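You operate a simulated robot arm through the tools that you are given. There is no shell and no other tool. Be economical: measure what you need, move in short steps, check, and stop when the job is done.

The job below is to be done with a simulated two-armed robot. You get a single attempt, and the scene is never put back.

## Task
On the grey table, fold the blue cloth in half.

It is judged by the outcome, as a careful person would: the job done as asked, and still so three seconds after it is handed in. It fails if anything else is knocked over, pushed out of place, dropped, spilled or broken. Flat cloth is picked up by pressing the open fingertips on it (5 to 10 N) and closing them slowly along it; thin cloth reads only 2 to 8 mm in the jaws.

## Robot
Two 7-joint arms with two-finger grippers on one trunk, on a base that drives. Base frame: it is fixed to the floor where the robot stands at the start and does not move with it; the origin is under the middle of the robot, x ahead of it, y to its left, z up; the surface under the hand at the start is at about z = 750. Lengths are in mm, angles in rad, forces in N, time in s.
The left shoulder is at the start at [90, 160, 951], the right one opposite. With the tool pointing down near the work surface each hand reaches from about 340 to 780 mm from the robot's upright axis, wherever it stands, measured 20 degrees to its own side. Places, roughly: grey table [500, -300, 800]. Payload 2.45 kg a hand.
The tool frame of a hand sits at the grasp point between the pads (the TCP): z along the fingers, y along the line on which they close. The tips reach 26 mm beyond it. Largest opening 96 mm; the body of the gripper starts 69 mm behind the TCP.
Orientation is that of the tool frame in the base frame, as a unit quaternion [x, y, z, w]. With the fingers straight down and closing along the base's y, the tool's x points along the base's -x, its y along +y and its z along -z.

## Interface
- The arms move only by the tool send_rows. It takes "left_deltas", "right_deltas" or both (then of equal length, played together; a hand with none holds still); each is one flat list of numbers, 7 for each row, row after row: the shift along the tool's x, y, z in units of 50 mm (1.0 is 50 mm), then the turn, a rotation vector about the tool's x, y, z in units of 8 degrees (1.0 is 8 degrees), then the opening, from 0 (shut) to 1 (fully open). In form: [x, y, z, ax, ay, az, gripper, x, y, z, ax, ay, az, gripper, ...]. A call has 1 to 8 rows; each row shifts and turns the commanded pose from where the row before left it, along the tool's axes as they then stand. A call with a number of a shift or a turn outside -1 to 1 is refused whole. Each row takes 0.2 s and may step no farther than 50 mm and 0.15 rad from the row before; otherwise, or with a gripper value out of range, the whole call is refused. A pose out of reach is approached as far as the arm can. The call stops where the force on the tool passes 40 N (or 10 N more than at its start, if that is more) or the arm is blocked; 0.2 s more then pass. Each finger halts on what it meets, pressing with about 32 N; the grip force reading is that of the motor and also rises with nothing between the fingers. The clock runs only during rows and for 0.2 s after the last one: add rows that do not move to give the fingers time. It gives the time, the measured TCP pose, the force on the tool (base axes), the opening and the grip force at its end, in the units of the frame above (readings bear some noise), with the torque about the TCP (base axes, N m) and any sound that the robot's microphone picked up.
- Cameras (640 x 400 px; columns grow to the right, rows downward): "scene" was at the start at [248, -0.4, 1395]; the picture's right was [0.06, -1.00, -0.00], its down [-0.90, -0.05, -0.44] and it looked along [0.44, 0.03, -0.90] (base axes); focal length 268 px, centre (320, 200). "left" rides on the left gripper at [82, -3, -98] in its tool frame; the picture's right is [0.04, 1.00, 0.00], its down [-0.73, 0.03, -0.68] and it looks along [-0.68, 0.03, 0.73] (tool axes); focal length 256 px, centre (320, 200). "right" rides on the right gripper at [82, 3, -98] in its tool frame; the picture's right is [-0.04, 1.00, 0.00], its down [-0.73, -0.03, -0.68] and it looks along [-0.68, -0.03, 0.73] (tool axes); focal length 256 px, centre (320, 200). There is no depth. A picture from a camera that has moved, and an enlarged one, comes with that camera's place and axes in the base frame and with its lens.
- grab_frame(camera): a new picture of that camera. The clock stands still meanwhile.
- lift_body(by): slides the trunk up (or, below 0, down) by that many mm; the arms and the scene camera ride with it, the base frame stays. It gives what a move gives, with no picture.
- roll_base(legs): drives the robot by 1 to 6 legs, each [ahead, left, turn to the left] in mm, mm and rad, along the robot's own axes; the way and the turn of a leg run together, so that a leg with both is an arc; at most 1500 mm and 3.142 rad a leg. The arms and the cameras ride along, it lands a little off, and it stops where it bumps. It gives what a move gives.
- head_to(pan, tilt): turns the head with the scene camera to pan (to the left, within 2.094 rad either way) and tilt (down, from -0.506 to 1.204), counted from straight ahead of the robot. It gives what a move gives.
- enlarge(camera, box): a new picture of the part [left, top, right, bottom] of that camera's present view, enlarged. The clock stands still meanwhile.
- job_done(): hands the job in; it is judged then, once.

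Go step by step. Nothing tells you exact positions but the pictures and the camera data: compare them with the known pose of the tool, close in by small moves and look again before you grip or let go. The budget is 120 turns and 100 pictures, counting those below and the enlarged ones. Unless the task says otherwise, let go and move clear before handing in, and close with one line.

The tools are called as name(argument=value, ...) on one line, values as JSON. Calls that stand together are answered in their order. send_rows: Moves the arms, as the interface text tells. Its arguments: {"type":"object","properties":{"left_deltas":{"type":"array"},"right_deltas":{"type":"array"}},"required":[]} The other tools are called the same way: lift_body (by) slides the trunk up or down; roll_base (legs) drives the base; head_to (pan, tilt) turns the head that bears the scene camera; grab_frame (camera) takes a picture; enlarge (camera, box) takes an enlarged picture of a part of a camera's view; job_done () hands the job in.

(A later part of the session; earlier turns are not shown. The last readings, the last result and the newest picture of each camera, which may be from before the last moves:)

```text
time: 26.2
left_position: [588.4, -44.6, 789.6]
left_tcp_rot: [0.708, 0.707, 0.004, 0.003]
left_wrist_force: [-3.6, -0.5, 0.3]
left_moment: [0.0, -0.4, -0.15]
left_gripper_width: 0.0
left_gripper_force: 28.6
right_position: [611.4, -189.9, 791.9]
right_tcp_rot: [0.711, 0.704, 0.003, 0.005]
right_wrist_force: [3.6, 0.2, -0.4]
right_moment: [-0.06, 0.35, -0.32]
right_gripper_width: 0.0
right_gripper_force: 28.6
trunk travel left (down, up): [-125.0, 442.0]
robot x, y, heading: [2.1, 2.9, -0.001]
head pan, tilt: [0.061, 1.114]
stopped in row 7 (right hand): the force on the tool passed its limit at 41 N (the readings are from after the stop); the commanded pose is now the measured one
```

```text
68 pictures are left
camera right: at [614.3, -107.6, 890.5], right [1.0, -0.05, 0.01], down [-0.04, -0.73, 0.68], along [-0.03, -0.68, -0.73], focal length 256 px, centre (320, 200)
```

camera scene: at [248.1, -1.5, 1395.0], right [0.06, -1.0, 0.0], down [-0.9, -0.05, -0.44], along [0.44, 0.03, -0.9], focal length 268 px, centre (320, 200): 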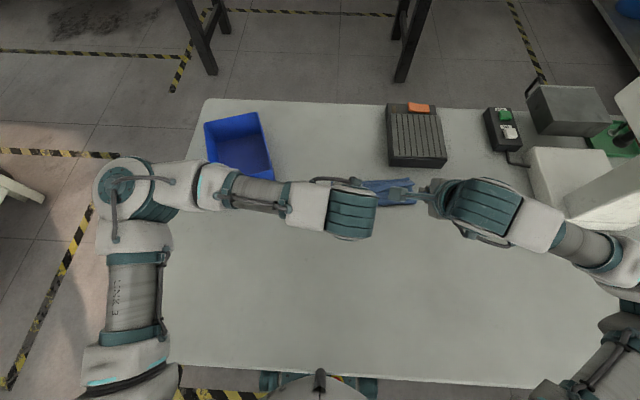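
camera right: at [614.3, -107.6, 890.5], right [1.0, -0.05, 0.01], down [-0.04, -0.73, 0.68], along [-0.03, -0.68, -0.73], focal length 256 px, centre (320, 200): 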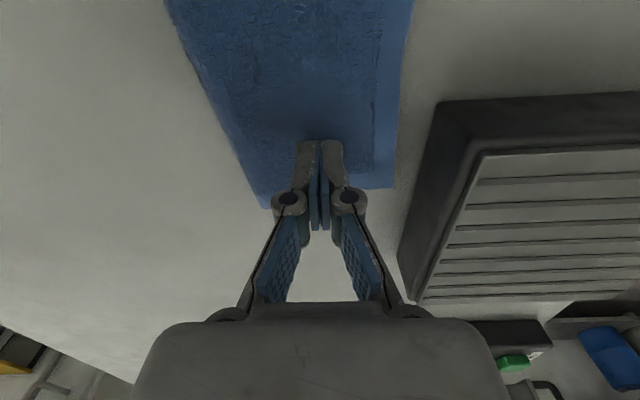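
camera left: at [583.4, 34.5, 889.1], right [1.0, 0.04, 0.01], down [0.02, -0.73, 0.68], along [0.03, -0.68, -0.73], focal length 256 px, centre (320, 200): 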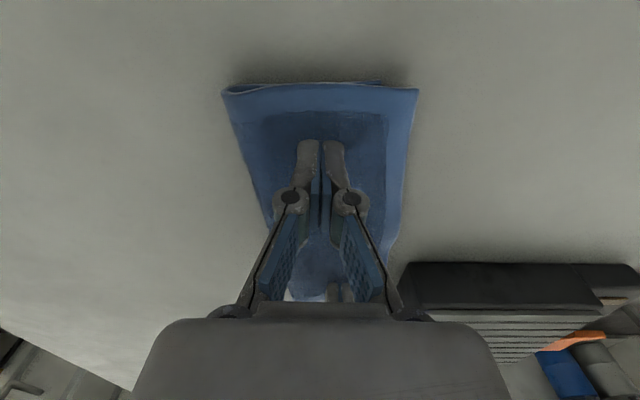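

The flap has flipped forward. The stop was probably the two hands touching, so I separate them gently and retreat upward for a look.

send_rows(left_deltas=[0.1, -0.1, -0.05, 0, 0, 0, 0, 0.2, -0.1, -0.3, 0, 0, 0, 0, 0.4, -0.1, -0.6, 0, 0, 0, 0, 0.6, -0.3, -0.6, 0, 0, 0, 0, 0.6, -0.5, -0.5, 0, 0, 0, 0], right_deltas=[0, 0, 0, 0, 0, 0, 0, 0, 0, -0.1, 0, 0, 0, 0, -0.1, 0, -0.5, 0, 0, 0, 0, -0.3, -0.3, -0.6, 0, 0, 0, 0, -0.5, -0.5, -0.5, 0, 0, 0, 0])

grab_frame(camera="scene")

grab_frame(camera="left")

grab_frame(camera="right")

```text
time: 27.4
left_position: [527.8, 48.0, 897.1]
left_tcp_rot: [0.708, 0.707, 0.004, 0.004]
left_wrist_force: [-0.2, 0.1, 0.7]
left_moment: [-0.02, -0.06, 0.03]
left_gripper_width: 0.0
left_gripper_force: 28.2
right_position: [568.5, -234.3, 876.2]
right_tcp_rot: [0.709, 0.705, 0.003, 0.005]
right_wrist_force: [-0.2, -1.0, -0.2]
right_moment: [0.01, 0.0, -0.01]
right_gripper_width: 0.0
right_gripper_force: 28.1
trunk travel left (down, up): [-125.0, 442.0]
robot x, y, heading: [4.3, -2.6, 0.001]
head pan, tilt: [0.061, 1.114]
```

```text
67 pictures are left
camera scene: at [246.1, 0.1, 1395.6], right [0.06, -1.0, 0.0], down [-0.9, -0.05, -0.44], along [0.44, 0.03, -0.9], focal length 268 px, centre (320, 200)
```

scene: 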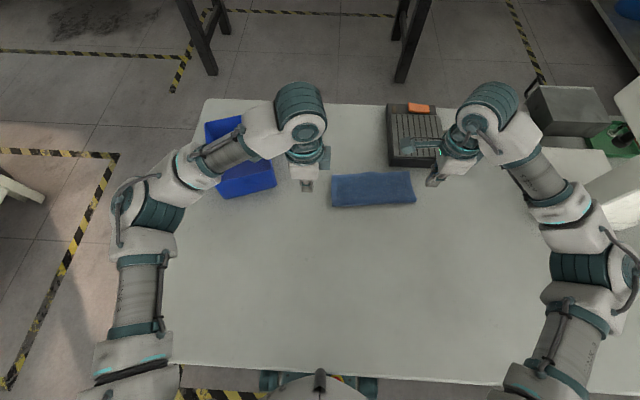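

```text
66 pictures are left
camera left: at [522.9, 127.0, 994.9], right [1.0, 0.04, 0.01], down [0.02, -0.73, 0.68], along [0.03, -0.68, -0.73], focal length 256 px, centre (320, 200)
```

left: 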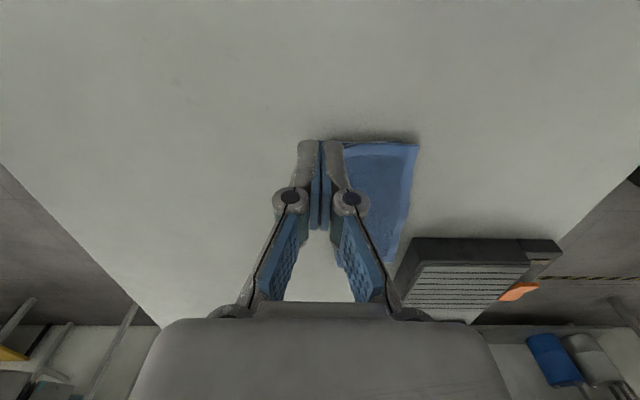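

```text
65 pictures are left
camera right: at [571.6, -152.1, 975.3], right [1.0, -0.05, 0.01], down [-0.04, -0.73, 0.68], along [-0.02, -0.68, -0.73], focal length 256 px, centre (320, 200)
```

right: 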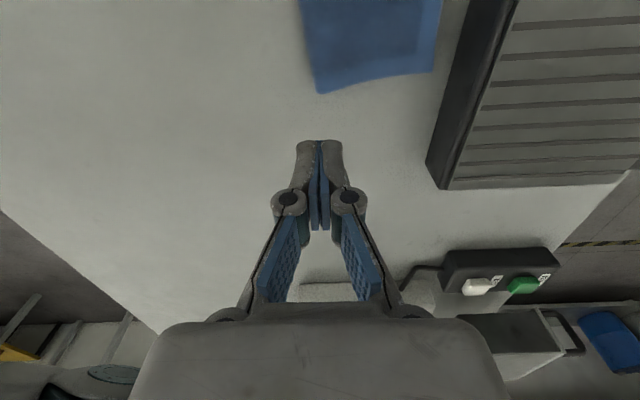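

It now looks like a neat half fold. I zoom in to check the alignment of the two layers.

enlarge(camera="scene", box=[320, 160, 430, 220])

enlarge(camera="right", box=[270, 0, 470, 120])

enlarge(camera="left", box=[310, 125, 430, 270])

```text
5.82 times, centred on (375, 190) of scene
camera zoom: at [246.1, 0.1, 1395.6], right [0.06, -1.0, 0.0], down [-0.9, -0.05, -0.44], along [0.44, 0.03, -0.9], focal length 1560 px, centre (0, 258)
```

zoom: 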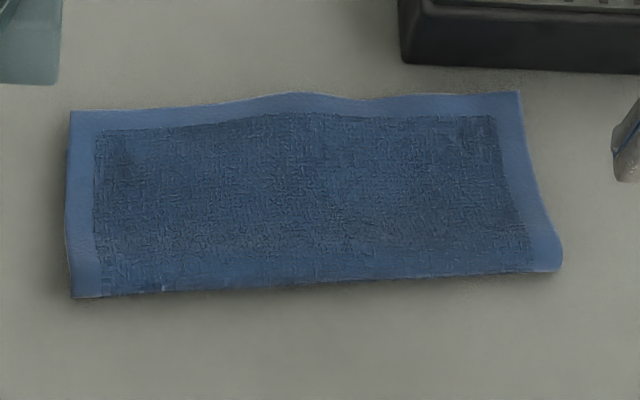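

```text
3.20 times, centred on (370, 60) of right
camera zoom: at [571.6, -152.1, 975.3], right [1.0, -0.05, 0.01], down [-0.04, -0.73, 0.68], along [-0.02, -0.68, -0.73], focal length 819 px, centre (160, 648)
```

zoom: 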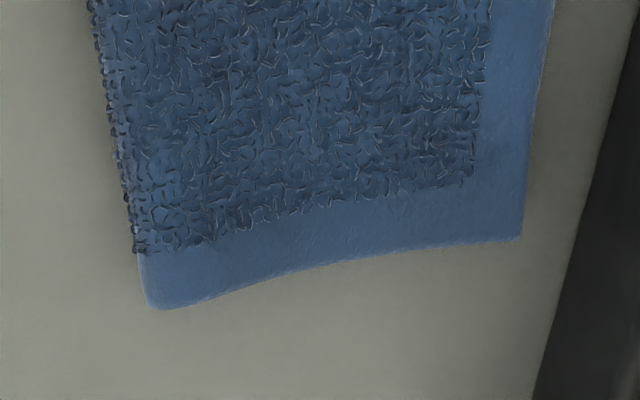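

```text
2.76 times, centred on (370, 198) of left
camera zoom: at [522.9, 127.0, 994.9], right [1.0, 0.04, 0.01], down [0.02, -0.73, 0.68], along [0.03, -0.68, -0.73], focal length 706 px, centre (182, 207)
```

zoom: 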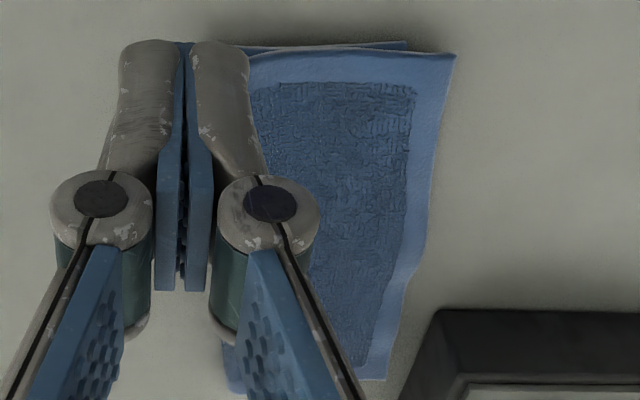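

The upper layer overhangs the lower by about 15 mm, and the far right is close to the box. I'll press lightly on the top layer with closed fingertips and drag it back toward me; first I approach.

send_rows(left_deltas=[-0.83, 0.47, 0, 0, 0, 0, 0, -0.83, 0.47, 0, 0, 0, 0, 0, 0, 0, 0.7, 0, 0, 0, 0, 0, 0, 0.7, 0, 0, 0, 0, 0, 0, 0.7, 0, 0, 0, 0, 0, 0, 0, 0, 0, 0, 0], right_deltas=[0.29, 0.35, 0, 0, 0, 0, 0, 0.29, 0.35, 0, 0, 0, 0, 0, 0, 0, 0.6, 0, 0, 0, 0, 0, 0, 0.6, 0, 0, 0, 0, 0, 0, 0.5, 0, 0, 0, 0, 0, 0, 0, 0, 0, 0, 0])

send_rows(left_deltas=[0, 0, 0.06, 0, 0, 0, 0, 0, 0, 0.04, 0, 0, 0, 0, 0, 0, 0, 0, 0, 0, 0], right_deltas=[0, 0, 0.06, 0, 0, 0, 0, 0, 0, 0.04, 0, 0, 0, 0, 0, 0, 0, 0, 0, 0, 0])

```text
time: 28.8
left_position: [579.2, -32.7, 788.6]
left_tcp_rot: [0.708, 0.706, 0.005, 0.004]
left_wrist_force: [0.0, 0.5, -0.3]
left_moment: [0.01, 0.01, -0.02]
left_gripper_width: 0.1
left_gripper_force: 28.6
right_position: [604.5, -207.5, 792.2]
right_tcp_rot: [0.71, 0.704, 0.003, 0.004]
right_wrist_force: [0.0, 0.2, -0.4]
right_moment: [-0.04, -0.02, 0.01]
right_gripper_width: 0.0
right_gripper_force: 28.8
trunk travel left (down, up): [-125.0, 442.0]
robot x, y, heading: [1.1, -3.6, 0.001]
head pan, tilt: [0.061, 1.114]
```

```text
time: 29.6
left_position: [579.1, -32.5, 781.8]
left_tcp_rot: [0.708, 0.706, 0.005, 0.003]
left_wrist_force: [-0.5, 0.2, 2.3]
left_moment: [0.02, 0.02, -0.01]
left_gripper_width: 0.0
left_gripper_force: 28.6
right_position: [606.1, -205.4, 787.1]
right_tcp_rot: [0.71, 0.704, 0.003, 0.004]
right_wrist_force: [0.1, -0.2, -0.6]
right_moment: [0.01, -0.01, -0.04]
right_gripper_width: 0.1
right_gripper_force: 29.0
trunk travel left (down, up): [-125.0, 442.0]
robot x, y, heading: [-1.0, 0.1, 0.001]
head pan, tilt: [0.061, 1.114]
```

send_rows(left_deltas=[0, 0, 0.01, 0, 0, 0, 0, 0, 0, 0, 0, 0, 0, 0, 0, 0, 0, 0, 0, 0, 0], right_deltas=[0, 0, 0.06, 0, 0, 0, 0, 0, 0, 0.04, 0, 0, 0, 0, 0, 0, 0, 0, 0, 0, 0])

```text
time: 30.4
left_position: [581.1, -32.0, 780.6]
left_tcp_rot: [0.708, 0.706, 0.004, 0.003]
left_wrist_force: [-0.7, 0.1, 3.2]
left_moment: [0.02, 0.01, 0.02]
left_gripper_width: 0.0
left_gripper_force: 28.9
right_position: [607.0, -206.1, 781.9]
right_tcp_rot: [0.71, 0.705, 0.003, 0.003]
right_wrist_force: [-0.5, 1.1, 2.2]
right_moment: [0.0, 0.0, -0.02]
right_gripper_width: 0.0
right_gripper_force: 28.3
trunk travel left (down, up): [-125.0, 442.0]
robot x, y, heading: [-0.8, 3.1, -0.001]
head pan, tilt: [0.061, 1.114]
```

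Both tips rest lightly (2–3 N). I drag back 14 mm slowly.

send_rows(left_deltas=[0, -0.05, 0.005, 0, 0, 0, 0, 0, -0.05, 0, 0, 0, 0, 0, 0, -0.05, 0, 0, 0, 0, 0, 0, -0.05, 0, 0, 0, 0, 0, 0, -0.05, 0, 0, 0, 0, 0, 0, -0.05, 0, 0, 0, 0, 0], right_deltas=[0, -0.05, 0.01, 0, 0, 0, 0, 0, -0.05, 0, 0, 0, 0, 0, 0, -0.05, 0, 0, 0, 0, 0, 0, -0.05, 0, 0, 0, 0, 0, 0, -0.05, 0, 0, 0, 0, 0, 0, -0.05, 0, 0, 0, 0, 0])

grab_frame(camera="left")

enlarge(camera="scene", box=[320, 160, 430, 220])

```text
time: 31.8
left_position: [564.6, -31.5, 782.3]
left_tcp_rot: [0.708, 0.706, 0.004, 0.003]
left_wrist_force: [0.9, 0.3, 2.8]
left_moment: [0.01, -0.02, -0.02]
left_gripper_width: 0.1
left_gripper_force: 28.1
right_position: [591.9, -204.9, 781.7]
right_tcp_rot: [0.711, 0.704, 0.003, 0.005]
right_wrist_force: [0.9, 0.2, 3.1]
right_moment: [0.0, -0.03, 0.0]
right_gripper_width: 0.3
right_gripper_force: 28.3
trunk travel left (down, up): [-125.0, 442.0]
robot x, y, heading: [-0.8, 4.6, 0.001]
head pan, tilt: [0.061, 1.114]
```

```text
61 pictures are left
camera left: at [560.9, 47.2, 880.1], right [1.0, 0.04, 0.01], down [0.02, -0.73, 0.68], along [0.03, -0.68, -0.73], focal length 256 px, centre (320, 200)
```

left: 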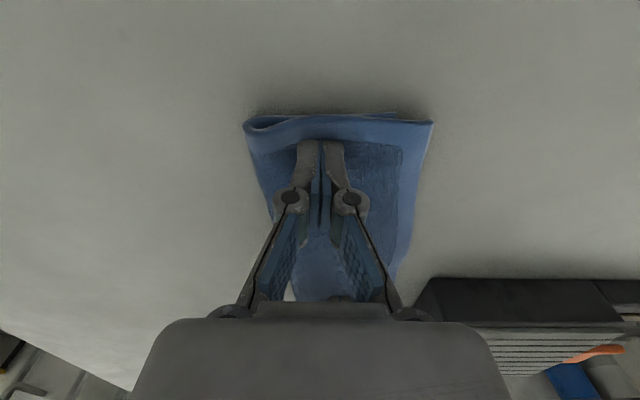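

```text
5.82 times, centred on (375, 190) of scene
camera zoom: at [248.5, -1.1, 1395.0], right [0.06, -1.0, 0.0], down [-0.9, -0.05, -0.44], along [0.43, 0.03, -0.9], focal length 1560 px, centre (0, 258)
```

zoom: 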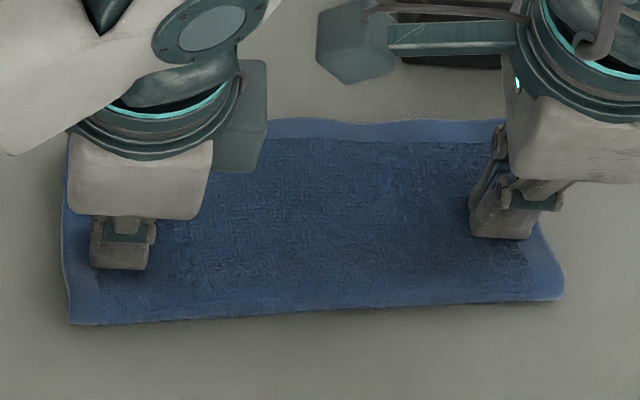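

The whole cloth moved with the drag, so the overhang remains, but now there is room before the box. I'll pinch just the overhanging upper edge with a small opening and shift it back; first I move above it.

send_rows(left_deltas=[0, 0, -0.5, 0, 0, 0, 0.15, 0, 0.53, 0, 0, 0, 0, 0.15, 0, 0.53, 0, 0, 0, 0, 0.15, 0, 0, 0.25, 0, 0, 0, 0.15, 0, 0, 0, 0, 0, 0, 0.15], right_deltas=[0, 0, -0.5, 0, 0, 0, 0.15, 0, 0.45, 0, 0, 0, 0, 0.15, 0, 0.45, 0, 0, 0, 0, 0.15, 0, 0, 0.25, 0, 0, 0, 0.15, 0, 0, 0, 0, 0, 0, 0.15])

grab_frame(camera="left")

grab_frame(camera="right")

```text
time: 33.0
left_position: [619.1, -34.0, 794.6]
left_tcp_rot: [0.708, 0.706, 0.004, 0.003]
left_wrist_force: [-1.0, -1.1, -0.4]
left_moment: [0.01, -0.03, 0.0]
left_gripper_width: 14.3
left_gripper_force: 0.1
right_position: [636.6, -206.0, 795.0]
right_tcp_rot: [0.709, 0.705, 0.003, 0.005]
right_wrist_force: [0.1, -0.3, 0.2]
right_moment: [-0.01, -0.01, -0.01]
right_gripper_width: 14.1
right_gripper_force: 0.1
trunk travel left (down, up): [-125.0, 442.0]
robot x, y, heading: [-1.5, -2.0, 0.004]
head pan, tilt: [0.061, 1.114]
```

```text
59 pictures are left
camera left: at [614.3, 45.5, 892.2], right [1.0, 0.04, 0.01], down [0.02, -0.73, 0.68], along [0.03, -0.68, -0.73], focal length 256 px, centre (320, 200)
```

left: 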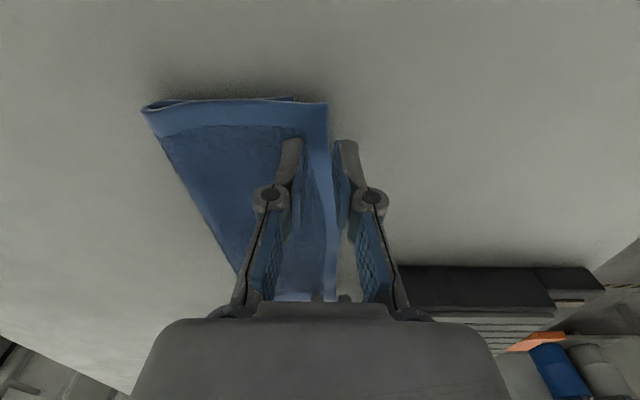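

```text
58 pictures are left
camera right: at [639.9, -124.4, 891.7], right [1.0, -0.05, 0.01], down [-0.04, -0.73, 0.68], along [-0.03, -0.68, -0.73], focal length 256 px, centre (320, 200)
```

right: 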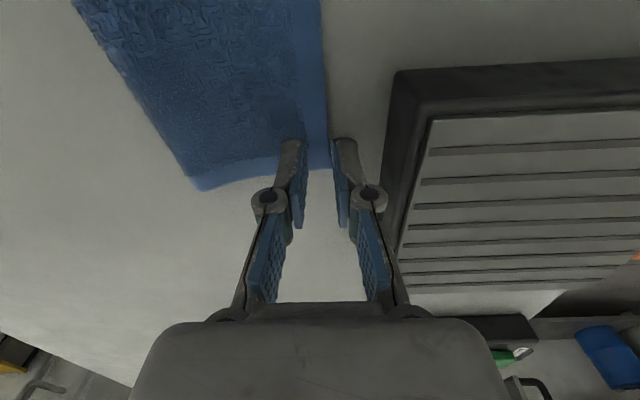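

The edges are about 7 mm nearer than assumed, so I shift both hands back 7 mm and lower onto the cloth.

send_rows(left_deltas=[0, -0.14, 0, 0, 0, 0, 0.15, 0, 0, 0.16, 0, 0, 0, 0.15, 0, 0, 0.08, 0, 0, 0, 0.15, 0, 0, 0.04, 0, 0, 0, 0.15, 0, 0, 0, 0, 0, 0, 0.15], right_deltas=[0, -0.14, 0, 0, 0, 0, 0.15, 0, 0, 0.16, 0, 0, 0, 0.15, 0, 0, 0.08, 0, 0, 0, 0.15, 0, 0, 0.04, 0, 0, 0, 0.15, 0, 0, 0, 0, 0, 0, 0.15])

```text
time: 34.2
left_position: [611.5, -31.9, 781.6]
left_tcp_rot: [0.707, 0.707, 0.004, 0.005]
left_wrist_force: [0.3, -1.1, 4.1]
left_moment: [-0.03, 0.06, 0.01]
left_gripper_width: 14.1
left_gripper_force: 0.1
right_position: [629.2, -204.6, 782.1]
right_tcp_rot: [0.71, 0.705, 0.004, 0.006]
right_wrist_force: [0.1, 2.2, 6.9]
right_moment: [0.07, 0.08, -0.02]
right_gripper_width: 14.2
right_gripper_force: 0.0
trunk travel left (down, up): [-125.0, 442.0]
robot x, y, heading: [-1.1, 1.1, -0.005]
head pan, tilt: [0.061, 1.114]
```

send_rows(left_deltas=[0, 0, 0.025, 0, 0, 0, 0.15, 0, 0, 0, 0, 0, 0, 0.15, 0, 0, 0, 0, 0, 0, 0.12, 0, 0, 0, 0, 0, 0, 0.09, 0, 0, 0, 0, 0, 0, 0.06, 0, 0, 0, 0, 0, 0, 0.03, 0, 0, 0, 0, 0, 0, 0, 0, 0, 0, 0, 0, 0, 0], right_deltas=[0, 0, 0.015, 0, 0, 0, 0.15, 0, 0, 0, 0, 0, 0, 0.15, 0, 0, 0, 0, 0, 0, 0.12, 0, 0, 0, 0, 0, 0, 0.09, 0, 0, 0, 0, 0, 0, 0.06, 0, 0, 0, 0, 0, 0, 0.03, 0, 0, 0, 0, 0, 0, 0, 0, 0, 0, 0, 0, 0, 0])

grab_frame(camera="left")

grab_frame(camera="right")

```text
time: 36.0
left_position: [609.6, -32.4, 780.0]
left_tcp_rot: [0.708, 0.706, 0.004, 0.003]
left_wrist_force: [-2.1, -0.5, 8.3]
left_moment: [-0.03, 0.06, -0.02]
left_gripper_width: 0.3
left_gripper_force: 28.1
right_position: [627.8, -206.7, 780.8]
right_tcp_rot: [0.71, 0.704, 0.004, 0.004]
right_wrist_force: [-2.2, -0.4, 8.3]
right_moment: [0.0, 0.06, 0.0]
right_gripper_width: 0.0
right_gripper_force: 28.5
trunk travel left (down, up): [-125.0, 442.0]
robot x, y, heading: [1.2, 1.5, -0.001]
head pan, tilt: [0.061, 1.114]
```

```text
57 pictures are left
camera left: at [605.6, 47.3, 878.7], right [1.0, 0.04, 0.01], down [0.02, -0.73, 0.68], along [0.03, -0.68, -0.73], focal length 256 px, centre (320, 200)
```

left: 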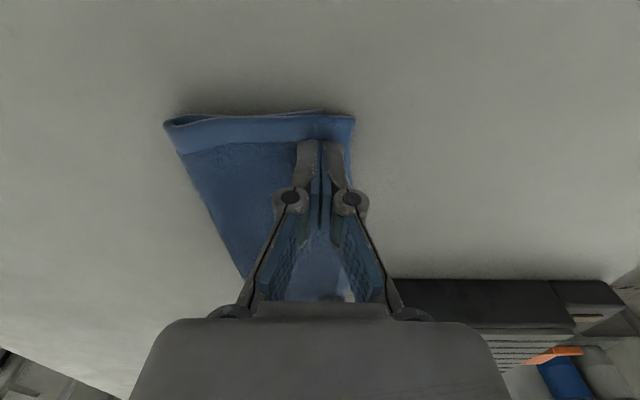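

```text
56 pictures are left
camera right: at [631.8, -123.7, 878.6], right [1.0, -0.05, 0.01], down [-0.04, -0.73, 0.68], along [-0.02, -0.68, -0.73], focal length 256 px, centre (320, 200)
```

right: 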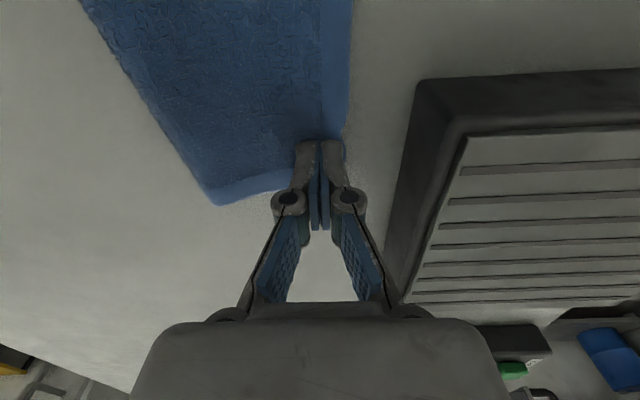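

The small pinch slipped off empty. I retry with the opening that worked before (29 mm), slightly further onto the cloth.

send_rows(left_deltas=[0, 0, -0.2, 0, 0, 0, 0.15, 0, -0.08, 0, 0, 0, 0, 0.3, 0, 0, 0, 0, 0, 0, 0.3, 0, 0, 0.16, 0, 0, 0, 0.3, 0, 0, 0.04, 0, 0, 0, 0.3, 0, 0, 0, 0, 0, 0, 0.3], right_deltas=[0, 0, -0.2, 0, 0, 0, 0.15, 0, -0.08, 0, 0, 0, 0, 0.3, 0, 0, 0, 0, 0, 0, 0.3, 0, 0, 0.16, 0, 0, 0, 0.3, 0, 0, 0.04, 0, 0, 0, 0.3, 0, 0, 0, 0, 0, 0, 0.3])

grab_frame(camera="left")

grab_frame(camera="right")

```text
time: 37.4
left_position: [605.8, -32.5, 780.0]
left_tcp_rot: [0.708, 0.706, 0.004, 0.004]
left_wrist_force: [-1.4, 0.1, 9.8]
left_moment: [-0.01, 0.23, 0.01]
left_gripper_width: 30.5
left_gripper_force: 0.5
right_position: [625.4, -206.9, 781.7]
right_tcp_rot: [0.711, 0.704, 0.003, 0.005]
right_wrist_force: [-1.0, -0.7, 8.1]
right_moment: [-0.05, 0.21, 0.03]
right_gripper_width: 30.1
right_gripper_force: 0.6
trunk travel left (down, up): [-125.0, 442.0]
robot x, y, heading: [1.4, 0.1, -0.002]
head pan, tilt: [0.061, 1.114]
```

```text
55 pictures are left
camera left: at [601.5, 47.1, 879.3], right [1.0, 0.04, 0.01], down [0.02, -0.73, 0.68], along [0.04, -0.68, -0.73], focal length 256 px, centre (320, 200)
```

left: 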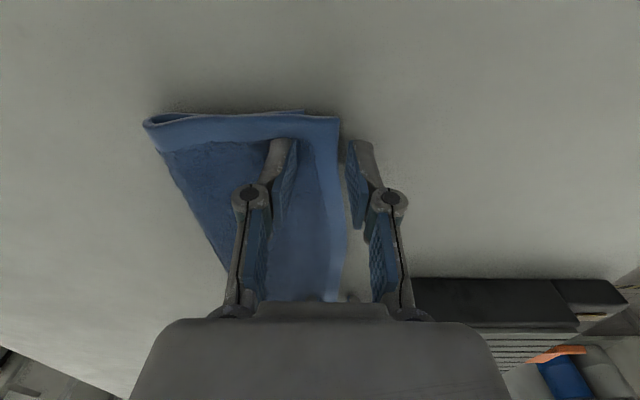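

```text
54 pictures are left
camera right: at [628.2, -123.9, 879.3], right [1.0, -0.05, 0.01], down [-0.04, -0.73, 0.68], along [-0.02, -0.68, -0.73], focal length 256 px, centre (320, 200)
```

right: 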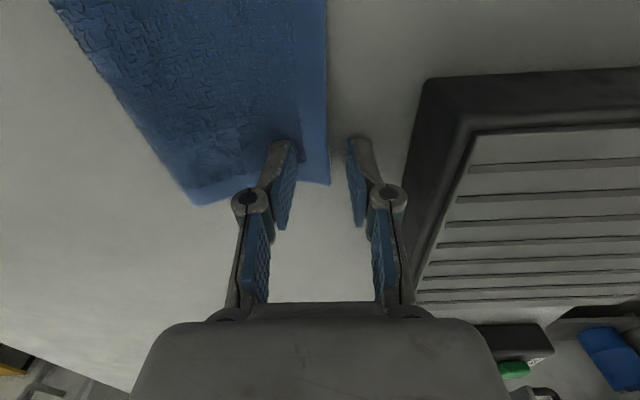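

The outer fingers missed the cloth. I lift, shift back (left 9, right 14 mm), and lower again.

send_rows(left_deltas=[0, 0, -0.24, 0, 0, 0, 0.3, 0, -0.18, 0, 0, 0, 0, 0.3, 0, 0, 0.1, 0, 0, 0, 0.3, 0, 0, 0, 0, 0, 0, 0.3], right_deltas=[0, 0, -0.24, 0, 0, 0, 0.3, 0, -0.28, 0, 0, 0, 0, 0.3, 0, 0, 0.1, 0, 0, 0, 0.3, 0, 0, 0, 0, 0, 0, 0.3])

grab_frame(camera="left")

grab_frame(camera="right")

```text
time: 38.4
left_position: [597.9, -32.1, 786.1]
left_tcp_rot: [0.708, 0.707, 0.005, 0.003]
left_wrist_force: [0.3, 0.5, 0.4]
left_moment: [-0.06, -0.04, 0.04]
left_gripper_width: 28.8
left_gripper_force: 0.1
right_position: [609.5, -205.8, 786.5]
right_tcp_rot: [0.71, 0.704, 0.003, 0.003]
right_wrist_force: [-1.2, -0.4, 0.0]
right_moment: [0.02, 0.01, -0.02]
right_gripper_width: 28.5
right_gripper_force: 0.1
trunk travel left (down, up): [-125.0, 442.0]
robot x, y, heading: [0.4, 0.6, -0.0]
head pan, tilt: [0.061, 1.114]
```

```text
53 pictures are left
camera left: at [593.5, 46.9, 884.6], right [1.0, 0.04, 0.01], down [0.02, -0.73, 0.68], along [0.03, -0.68, -0.73], focal length 256 px, centre (320, 200)
```

left: 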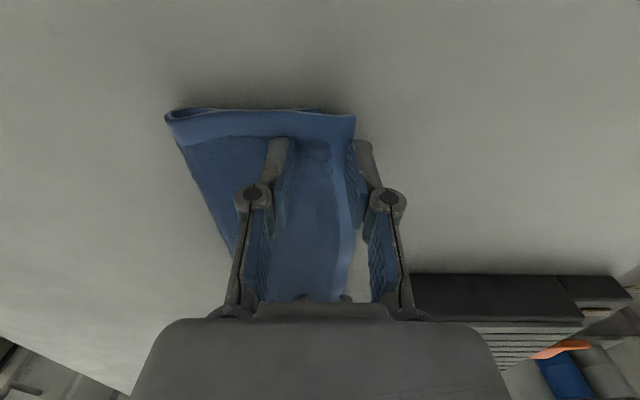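

```text
52 pictures are left
camera right: at [612.9, -123.0, 884.4], right [1.0, -0.05, 0.01], down [-0.04, -0.73, 0.68], along [-0.03, -0.68, -0.73], focal length 256 px, centre (320, 200)
```

right: 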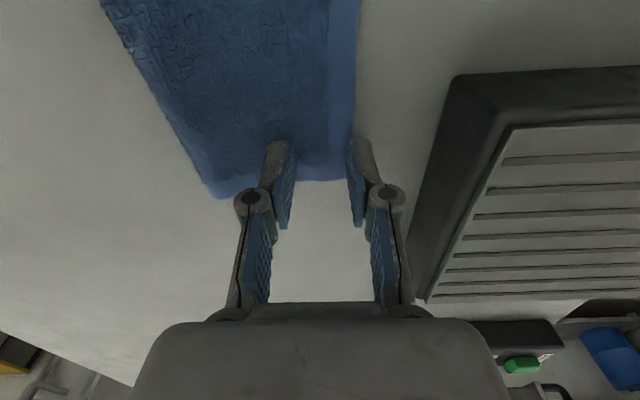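

send_rows(left_deltas=[0, -0.11, 0, 0, 0, 0, 0.3, 0, 0, 0.08, 0, 0, 0, 0.3, 0, 0, 0.04, 0, 0, 0, 0.3, 0, 0, 0, 0, 0, 0, 0.3], right_deltas=[0, -0.11, 0, 0, 0, 0, 0.3, 0, 0, 0.08, 0, 0, 0, 0.3, 0, 0, 0.04, 0, 0, 0, 0.3, 0, 0, 0, 0, 0, 0, 0.3])

grab_frame(camera="left")

grab_frame(camera="right")

```text
time: 39.4
left_position: [592.6, -31.7, 780.9]
left_tcp_rot: [0.708, 0.706, 0.004, 0.005]
left_wrist_force: [0.6, 0.0, 5.9]
left_moment: [-0.03, 0.12, 0.02]
left_gripper_width: 29.6
left_gripper_force: 0.4
right_position: [603.9, -205.5, 780.7]
right_tcp_rot: [0.71, 0.704, 0.004, 0.005]
right_wrist_force: [0.9, 0.2, 12.0]
right_moment: [-0.02, 0.23, 0.02]
right_gripper_width: 27.8
right_gripper_force: 0.0
trunk travel left (down, up): [-125.0, 442.0]
robot x, y, heading: [2.0, 2.3, -0.003]
head pan, tilt: [0.061, 1.114]
```

```text
51 pictures are left
camera left: at [588.0, 46.8, 880.0], right [1.0, 0.04, 0.01], down [0.02, -0.73, 0.68], along [0.04, -0.68, -0.73], focal length 256 px, centre (320, 200)
```

left: 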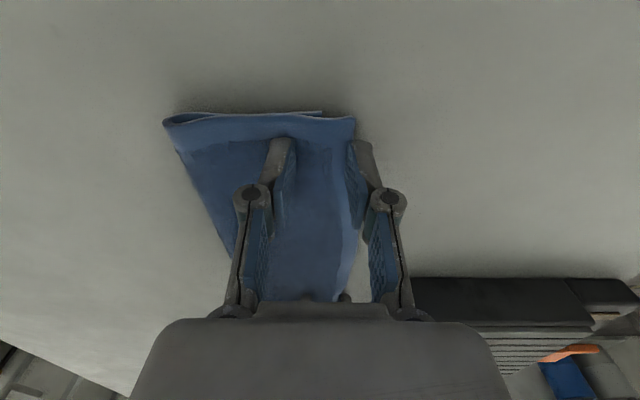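

```text
50 pictures are left
camera right: at [607.1, -123.2, 878.8], right [1.0, -0.05, 0.01], down [-0.04, -0.73, 0.68], along [-0.02, -0.68, -0.73], focal length 256 px, centre (320, 200)
```

right: 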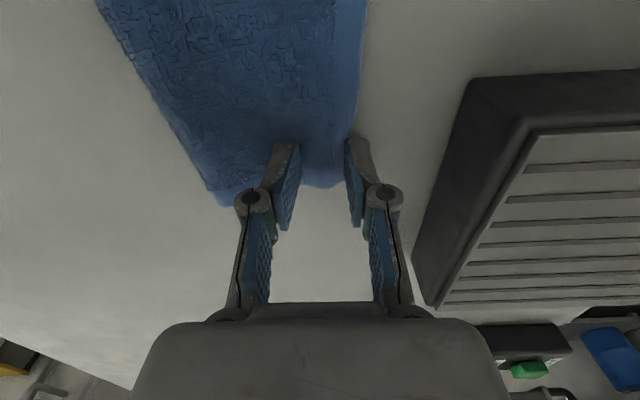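

The outer fingertips now overlap the edge. I close both slowly.

send_rows(left_deltas=[0, 0, 0.01, 0, 0, 0, 0.26, 0, 0, 0, 0, 0, 0, 0.22, 0, 0, 0, 0, 0, 0, 0.18, 0, 0, 0, 0, 0, 0, 0.14, 0, 0, 0, 0, 0, 0, 0.1, 0, 0, 0, 0, 0, 0, 0.06, 0, 0, 0, 0, 0, 0, 0.02, 0, 0, 0, 0, 0, 0, 0], right_deltas=[0, 0, 0, 0, 0, 0, 0.26, 0, 0, 0, 0, 0, 0, 0.22, 0, 0, 0, 0, 0, 0, 0.18, 0, 0, 0, 0, 0, 0, 0.14, 0, 0, 0, 0, 0, 0, 0.1, 0, 0, 0, 0, 0, 0, 0.06, 0, 0, 0, 0, 0, 0, 0.02, 0, 0, 0, 0, 0, 0, 0])

grab_frame(camera="left")

grab_frame(camera="right")

```text
time: 41.2
left_position: [591.6, -32.0, 780.6]
left_tcp_rot: [0.708, 0.706, 0.003, 0.004]
left_wrist_force: [-1.8, -0.5, 10.8]
left_moment: [-0.07, 0.06, 0.0]
left_gripper_width: 5.1
left_gripper_force: 32.5
right_position: [603.0, -204.8, 781.9]
right_tcp_rot: [0.71, 0.705, 0.003, 0.006]
right_wrist_force: [-1.1, 0.4, 19.8]
right_moment: [0.0, 0.17, 0.02]
right_gripper_width: 6.5
right_gripper_force: 31.9
trunk travel left (down, up): [-125.0, 442.0]
robot x, y, heading: [-0.6, -1.7, -0.001]
head pan, tilt: [0.061, 1.114]
```

```text
49 pictures are left
camera left: at [587.0, 47.1, 879.3], right [1.0, 0.04, 0.01], down [0.02, -0.73, 0.68], along [0.04, -0.68, -0.73], focal length 256 px, centre (320, 200)
```

left: 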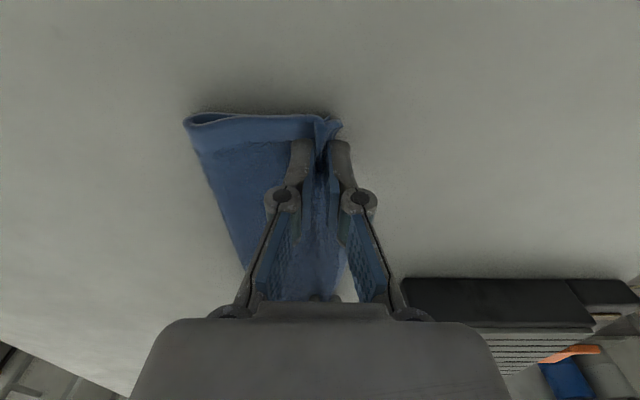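

```text
48 pictures are left
camera right: at [606.2, -123.1, 879.0], right [1.0, -0.05, 0.01], down [-0.04, -0.73, 0.68], along [-0.02, -0.68, -0.73], focal length 256 px, centre (320, 200)
```

right: 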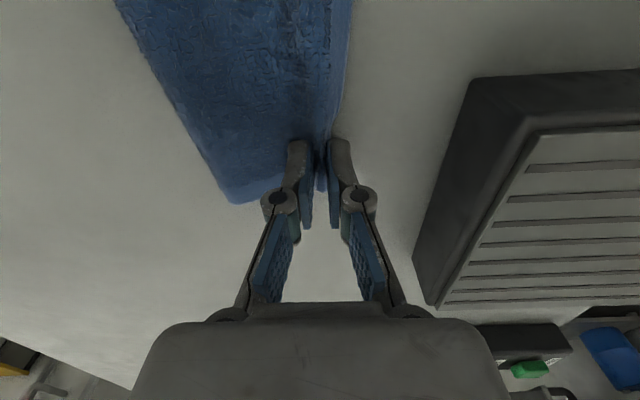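

Both grip cloth. I lift 18 mm to see whether only the upper layer comes up.

send_rows(left_deltas=[0, -0.04, -0.18, 0, 0, 0, 0, 0, -0.04, -0.18, 0, 0, 0, 0, 0, 0, 0, 0, 0, 0, 0], right_deltas=[0, -0.04, -0.18, 0, 0, 0, 0, 0, -0.04, -0.18, 0, 0, 0, 0, 0, 0, 0, 0, 0, 0, 0])

enlarge(camera="left", box=[160, 80, 400, 230])

enlarge(camera="right", box=[120, 60, 420, 250])

```text
time: 42.0
left_position: [590.3, -31.6, 796.4]
left_tcp_rot: [0.707, 0.707, 0.004, 0.002]
left_wrist_force: [0.5, -2.0, 0.5]
left_moment: [-0.04, 0.01, 0.02]
left_gripper_width: 5.1
left_gripper_force: 31.7
right_position: [601.1, -205.4, 794.7]
right_tcp_rot: [0.71, 0.705, 0.003, 0.004]
right_wrist_force: [-0.3, 2.7, -0.3]
right_moment: [-0.01, 0.01, -0.01]
right_gripper_width: 6.4
right_gripper_force: 32.4
trunk travel left (down, up): [-125.0, 442.0]
robot x, y, heading: [-4.0, -1.3, 0.003]
head pan, tilt: [0.061, 1.114]
```

```text
2.67 times, centred on (280, 155) of left
camera zoom: at [585.9, 48.0, 894.5], right [1.0, 0.04, 0.01], down [0.02, -0.73, 0.68], along [0.03, -0.68, -0.73], focal length 683 px, centre (427, 320)
```

zoom: 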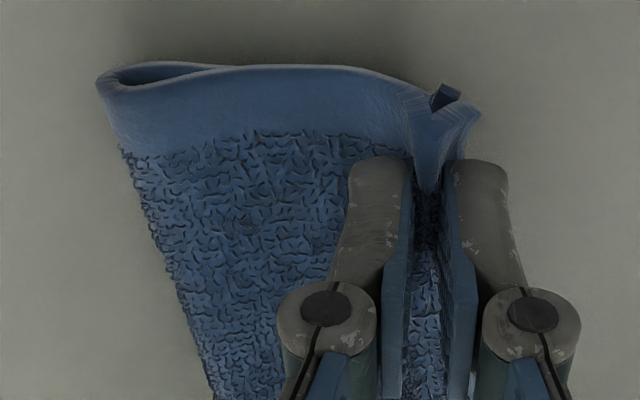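

```text
2.11 times, centred on (270, 155) of right
camera zoom: at [604.7, -123.5, 893.8], right [1.0, -0.05, 0.01], down [-0.04, -0.73, 0.68], along [-0.03, -0.68, -0.73], focal length 539 px, centre (425, 295)
```

zoom: 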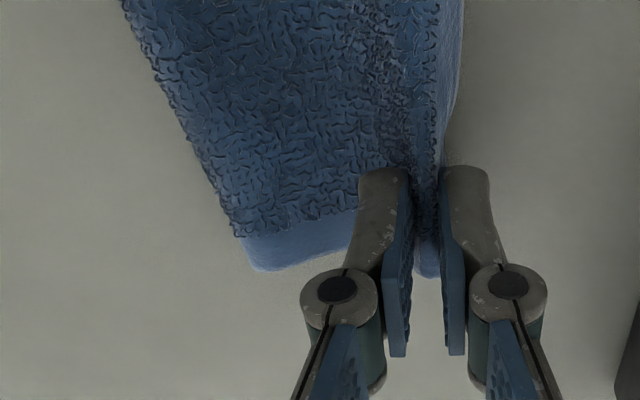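

The lower layer's edge got caught too, so this can't shift the layers relative to each other. I set it back down, release, and lift clear.

send_rows(left_deltas=[0, 0.04, 0.12, 0, 0, 0, 0, 0, 0.04, 0.12, 0, 0, 0, 0, 0, 0, 0, 0, 0, 0, 0.12, 0, 0, 0, 0, 0, 0, 0.24, 0, 0, 0, 0, 0, 0, 0.35, 0, 0, -0.3, 0, 0, 0, 0.35, 0, 0, -0.8, 0, 0, 0, 0.3, 0.4, -0.4, -0.8, 0, 0, 0, 0.3], right_deltas=[0, 0.04, 0.1, 0, 0, 0, 0, 0, 0.04, 0.1, 0, 0, 0, 0, 0, 0, 0, 0, 0, 0, 0.12, 0, 0, 0, 0, 0, 0, 0.24, 0, 0, 0, 0, 0, 0, 0.35, 0, 0, -0.3, 0, 0, 0, 0.35, 0, 0, -0.8, 0, 0, 0, 0.3, -0.4, -0.4, -0.8, 0, 0, 0, 0.3])

send_rows(left_deltas=[0, 0, 0, 0, 0, -1, 0.3, 0, 0, 0, 0, 0, -1, 0.3, 0, 0, 0, 0, 0, -1, 0.3, 0, 0, 0, 0, 0, -1, 0.3, 0, 0, 0, 0, 0, -1, 0.3, 0, 0, 0, 0, 0, -1, 0.3, 0, 0, 0, 0, 0, -1, 0.3, 0, 0, 0, 0, 0, -1, 0.3], right_deltas=[0, 0, 0, 0, 0, -1, 0.3, 0, 0, 0, 0, 0, -1, 0.3, 0, 0, 0, 0, 0, -1, 0.3, 0, 0, 0, 0, 0, -1, 0.3, 0, 0, 0, 0, 0, -1, 0.3, 0, 0, 0, 0, 0, -1, 0.3, 0, 0, 0, 0, 0, -1, 0.3, 0, 0, 0, 0, 0, -1, 0.3])

send_rows(left_deltas=[0, 0, 0, 0, 0, -1, 0.3, 0, 0, 0, 0, 0, -1, 0.3, 0, 0, 0, 0, 0, -1, 0.3, 0, 0, 0, 0, 0, -0.25, 0.3], right_deltas=[0, 0, 0, 0, 0, -1, 0.3, 0, 0, 0, 0, 0, -1, 0.3, 0, 0, 0, 0, 0, -1, 0.3, 0, 0, 0, 0, 0, -0.25, 0.3])

grab_frame(camera="scene")

grab_frame(camera="left")

grab_frame(camera="right")

```text
time: 43.8
left_position: [570.6, -13.8, 881.2]
left_tcp_rot: [0.707, 0.707, 0.005, 0.004]
left_wrist_force: [-0.8, 0.1, -0.5]
left_moment: [0.0, -0.03, 0.02]
left_gripper_width: 28.9
left_gripper_force: 0.0
right_position: [580.9, -226.0, 888.3]
right_tcp_rot: [0.709, 0.705, 0.003, 0.005]
right_wrist_force: [0.1, 0.1, 0.5]
right_moment: [0.02, -0.04, -0.02]
right_gripper_width: 28.7
right_gripper_force: 0.0
trunk travel left (down, up): [-125.0, 442.0]
robot x, y, heading: [-0.4, 0.1, -0.004]
head pan, tilt: [0.061, 1.114]
```

```text
time: 45.6
left_position: [571.7, -13.0, 881.5]
left_tcp_rot: [0.224, 0.975, 0.001, 0.005]
left_wrist_force: [-1.4, -0.2, 0.8]
left_moment: [0.0, 0.0, 0.03]
left_gripper_width: 28.8
left_gripper_force: 0.0
right_position: [585.8, -225.1, 883.2]
right_tcp_rot: [0.227, 0.974, -0.001, 0.005]
right_wrist_force: [-0.2, 0.3, -0.3]
right_moment: [0.03, -0.02, 0.0]
right_gripper_width: 28.8
right_gripper_force: 0.1
trunk travel left (down, up): [-125.0, 442.0]
robot x, y, heading: [-2.8, 3.1, -0.003]
head pan, tilt: [0.061, 1.114]
```

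```text
time: 46.6
left_position: [571.2, -14.4, 880.7]
left_tcp_rot: [-0.001, 1.0, 0.001, 0.005]
left_wrist_force: [-0.9, -0.3, 0.0]
left_moment: [0.01, 0.02, 0.02]
left_gripper_width: 29.2
left_gripper_force: 0.1
right_position: [585.6, -225.9, 882.6]
right_tcp_rot: [0.002, 1.0, -0.001, 0.005]
right_wrist_force: [-0.1, 1.0, 0.5]
right_moment: [0.01, 0.03, 0.01]
right_gripper_width: 28.8
right_gripper_force: 0.0
trunk travel left (down, up): [-125.0, 442.0]
robot x, y, heading: [-0.1, -2.1, 0.001]
head pan, tilt: [0.061, 1.114]
```

```text
45 pictures are left
camera scene: at [249.4, -1.1, 1394.8], right [0.06, -1.0, 0.0], down [-0.9, -0.05, -0.44], along [0.43, 0.03, -0.9], focal length 268 px, centre (320, 200)
```

scene: 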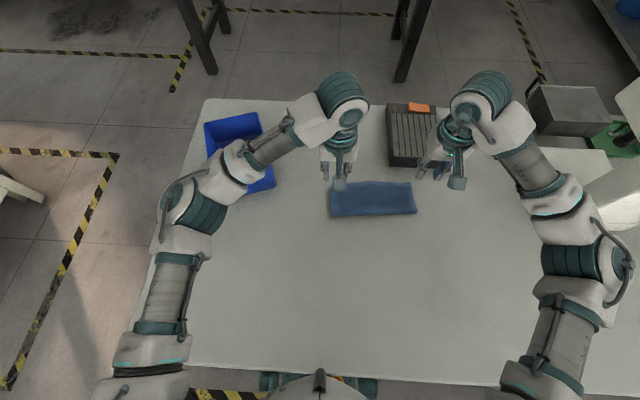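

```text
44 pictures are left
camera left: at [489.1, -19.2, 978.2], right [-0.04, 1.0, 0.0], down [0.73, 0.03, 0.69], along [0.69, 0.03, -0.73], focal length 256 px, centre (320, 200)
```

left: 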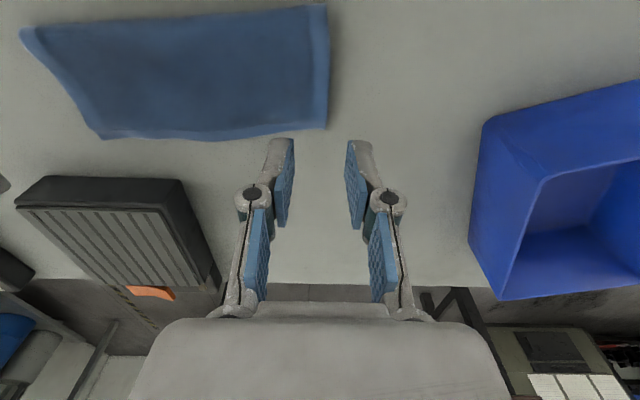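

```text
43 pictures are left
camera right: at [503.0, -220.9, 980.3], right [0.05, 1.0, 0.0], down [0.73, -0.03, 0.69], along [0.69, -0.03, -0.73], focal length 256 px, centre (320, 200)
```

right: 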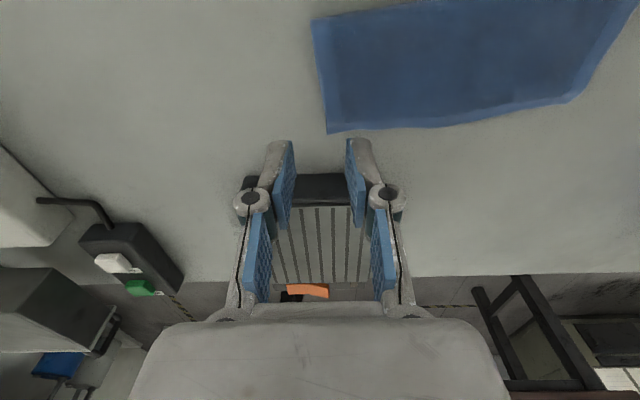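

enlarge(camera="scene", box=[320, 170, 430, 230])

enlarge(camera="left", box=[80, 0, 360, 150])

```text
5.82 times, centred on (375, 200) of scene
camera zoom: at [249.4, -1.1, 1394.8], right [0.06, -1.0, 0.0], down [-0.9, -0.05, -0.44], along [0.43, 0.03, -0.9], focal length 1560 px, centre (0, 200)
```

zoom: 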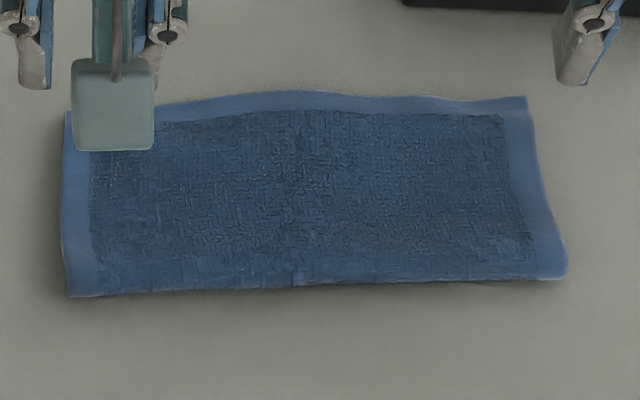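

```text
2.29 times, centred on (220, 75) of left
camera zoom: at [489.1, -19.2, 978.2], right [-0.04, 1.0, 0.0], down [0.73, 0.03, 0.69], along [0.69, 0.03, -0.73], focal length 585 px, centre (549, 486)
```

zoom: 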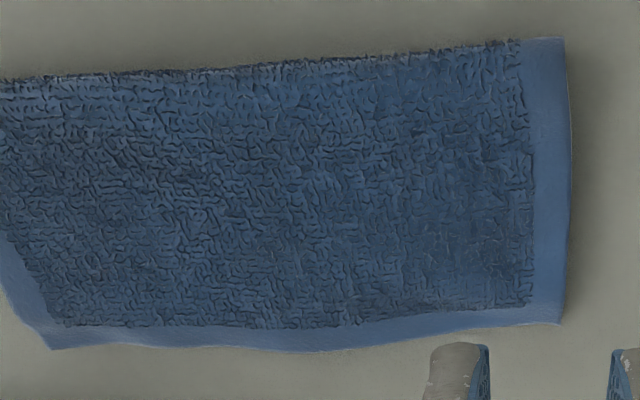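

The cloth lies flat with the 16 mm overhang remaining. Now, with the fingers closing along y, I can pinch only the overhanging single-layer strip; I move above it.

send_rows(left_deltas=[-0.68, -0.36, 0, 0, 0, 0, 0.3, 0, 0, 0.6, 0, 0, 0, 0.3, 0, 0, 0.6, 0, 0, 0, 0.3, 0, 0, 0.5, 0, 0, 0, 0.3, 0, 0, 0, 0, 0, 0, 0.3], right_deltas=[-0.7, 0.56, 0, 0, 0, 0, 0.3, 0, 0, 0.6, 0, 0, 0, 0.3, 0, 0, 0.6, 0, 0, 0, 0.3, 0, 0, 0.5, 0, 0, 0, 0.3, 0, 0, 0, 0, 0, 0, 0.3])

grab_frame(camera="left")

grab_frame(camera="right")

```text
time: 47.8
left_position: [606.5, -31.2, 795.6]
left_tcp_rot: [0.001, 1.0, 0.001, 0.005]
left_wrist_force: [0.3, 0.3, -0.2]
left_moment: [0.03, -0.05, -0.04]
left_gripper_width: 28.8
left_gripper_force: 0.0
right_position: [618.7, -197.2, 798.6]
right_tcp_rot: [0.004, 1.0, 0.0, 0.005]
right_wrist_force: [-0.7, -0.4, 0.6]
right_moment: [0.0, 0.01, -0.01]
right_gripper_width: 28.9
right_gripper_force: 0.2
trunk travel left (down, up): [-125.0, 442.0]
robot x, y, heading: [0.4, 0.9, 0.001]
head pan, tilt: [0.061, 1.114]
```

```text
40 pictures are left
camera left: at [524.0, -36.0, 893.4], right [-0.04, 1.0, 0.0], down [0.73, 0.03, 0.69], along [0.69, 0.03, -0.73], focal length 256 px, centre (320, 200)
```

left: 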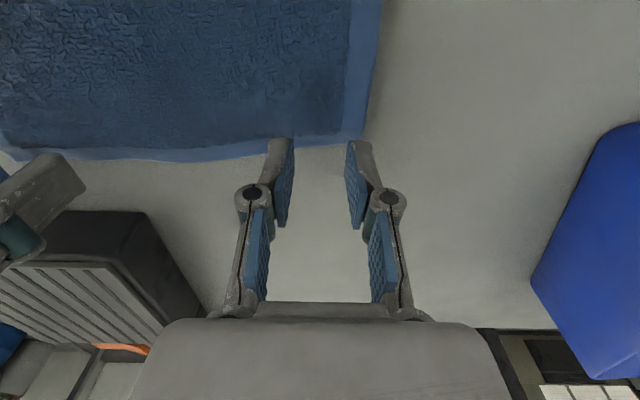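

```text
39 pictures are left
camera right: at [537.2, -192.6, 896.1], right [0.05, 1.0, 0.0], down [0.73, -0.03, 0.69], along [0.69, -0.03, -0.73], focal length 256 px, centre (320, 200)
```

right: 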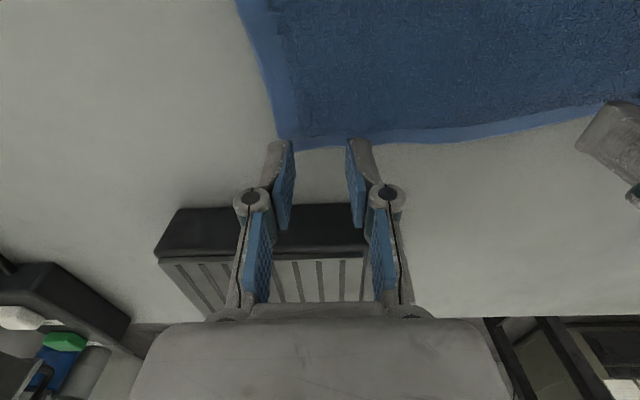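

Alignment is good. I lower onto the strip with light pressure.

send_rows(left_deltas=[0, 0, 0.16, 0, 0, 0, 0.3, 0, 0, 0.1, 0, 0, 0, 0.3, 0, 0, 0.04, 0, 0, 0, 0.3, 0, 0, 0, 0, 0, 0, 0.3], right_deltas=[-0.05, 0, 0.18, 0, 0, 0, 0.3, 0, 0, 0.12, 0, 0, 0, 0.3, 0, 0, 0.05, 0, 0, 0, 0.3, 0, 0, 0, 0, 0, 0, 0.3])

```text
time: 48.8
left_position: [607.1, -30.8, 780.6]
left_tcp_rot: [0.001, 1.0, 0.001, 0.005]
left_wrist_force: [0.5, -0.9, 1.0]
left_moment: [-0.01, 0.04, -0.01]
left_gripper_width: 28.8
left_gripper_force: 0.1
right_position: [620.9, -197.9, 781.5]
right_tcp_rot: [0.004, 1.0, -0.001, 0.005]
right_wrist_force: [0.1, 0.1, 3.4]
right_moment: [-0.04, 0.01, 0.02]
right_gripper_width: 28.4
right_gripper_force: 0.1
trunk travel left (down, up): [-125.0, 442.0]
robot x, y, heading: [0.6, 1.2, -0.002]
head pan, tilt: [0.061, 1.114]
```

send_rows(left_deltas=[0, 0, 0.035, 0, 0, 0, 0.3, 0, 0, 0, 0, 0, 0, 0.3, 0, 0, 0, 0, 0, 0, 0.3], right_deltas=[0, 0, 0.02, 0, 0, 0, 0.3, 0, 0, 0, 0, 0, 0, 0.3, 0, 0, 0, 0, 0, 0, 0.3])

```text
time: 49.6
left_position: [607.2, -29.3, 779.1]
left_tcp_rot: [-0.001, 1.0, 0.0, 0.006]
left_wrist_force: [1.2, -0.9, 8.6]
left_moment: [-0.03, 0.0, 0.0]
left_gripper_width: 28.9
left_gripper_force: 0.2
right_position: [620.8, -197.8, 781.2]
right_tcp_rot: [0.005, 1.0, -0.001, 0.006]
right_wrist_force: [1.2, 0.5, 6.1]
right_moment: [-0.01, 0.03, 0.03]
right_gripper_width: 28.7
right_gripper_force: 0.1
trunk travel left (down, up): [-125.0, 442.0]
robot x, y, heading: [-2.2, 2.0, 0.001]
head pan, tilt: [0.061, 1.114]
```

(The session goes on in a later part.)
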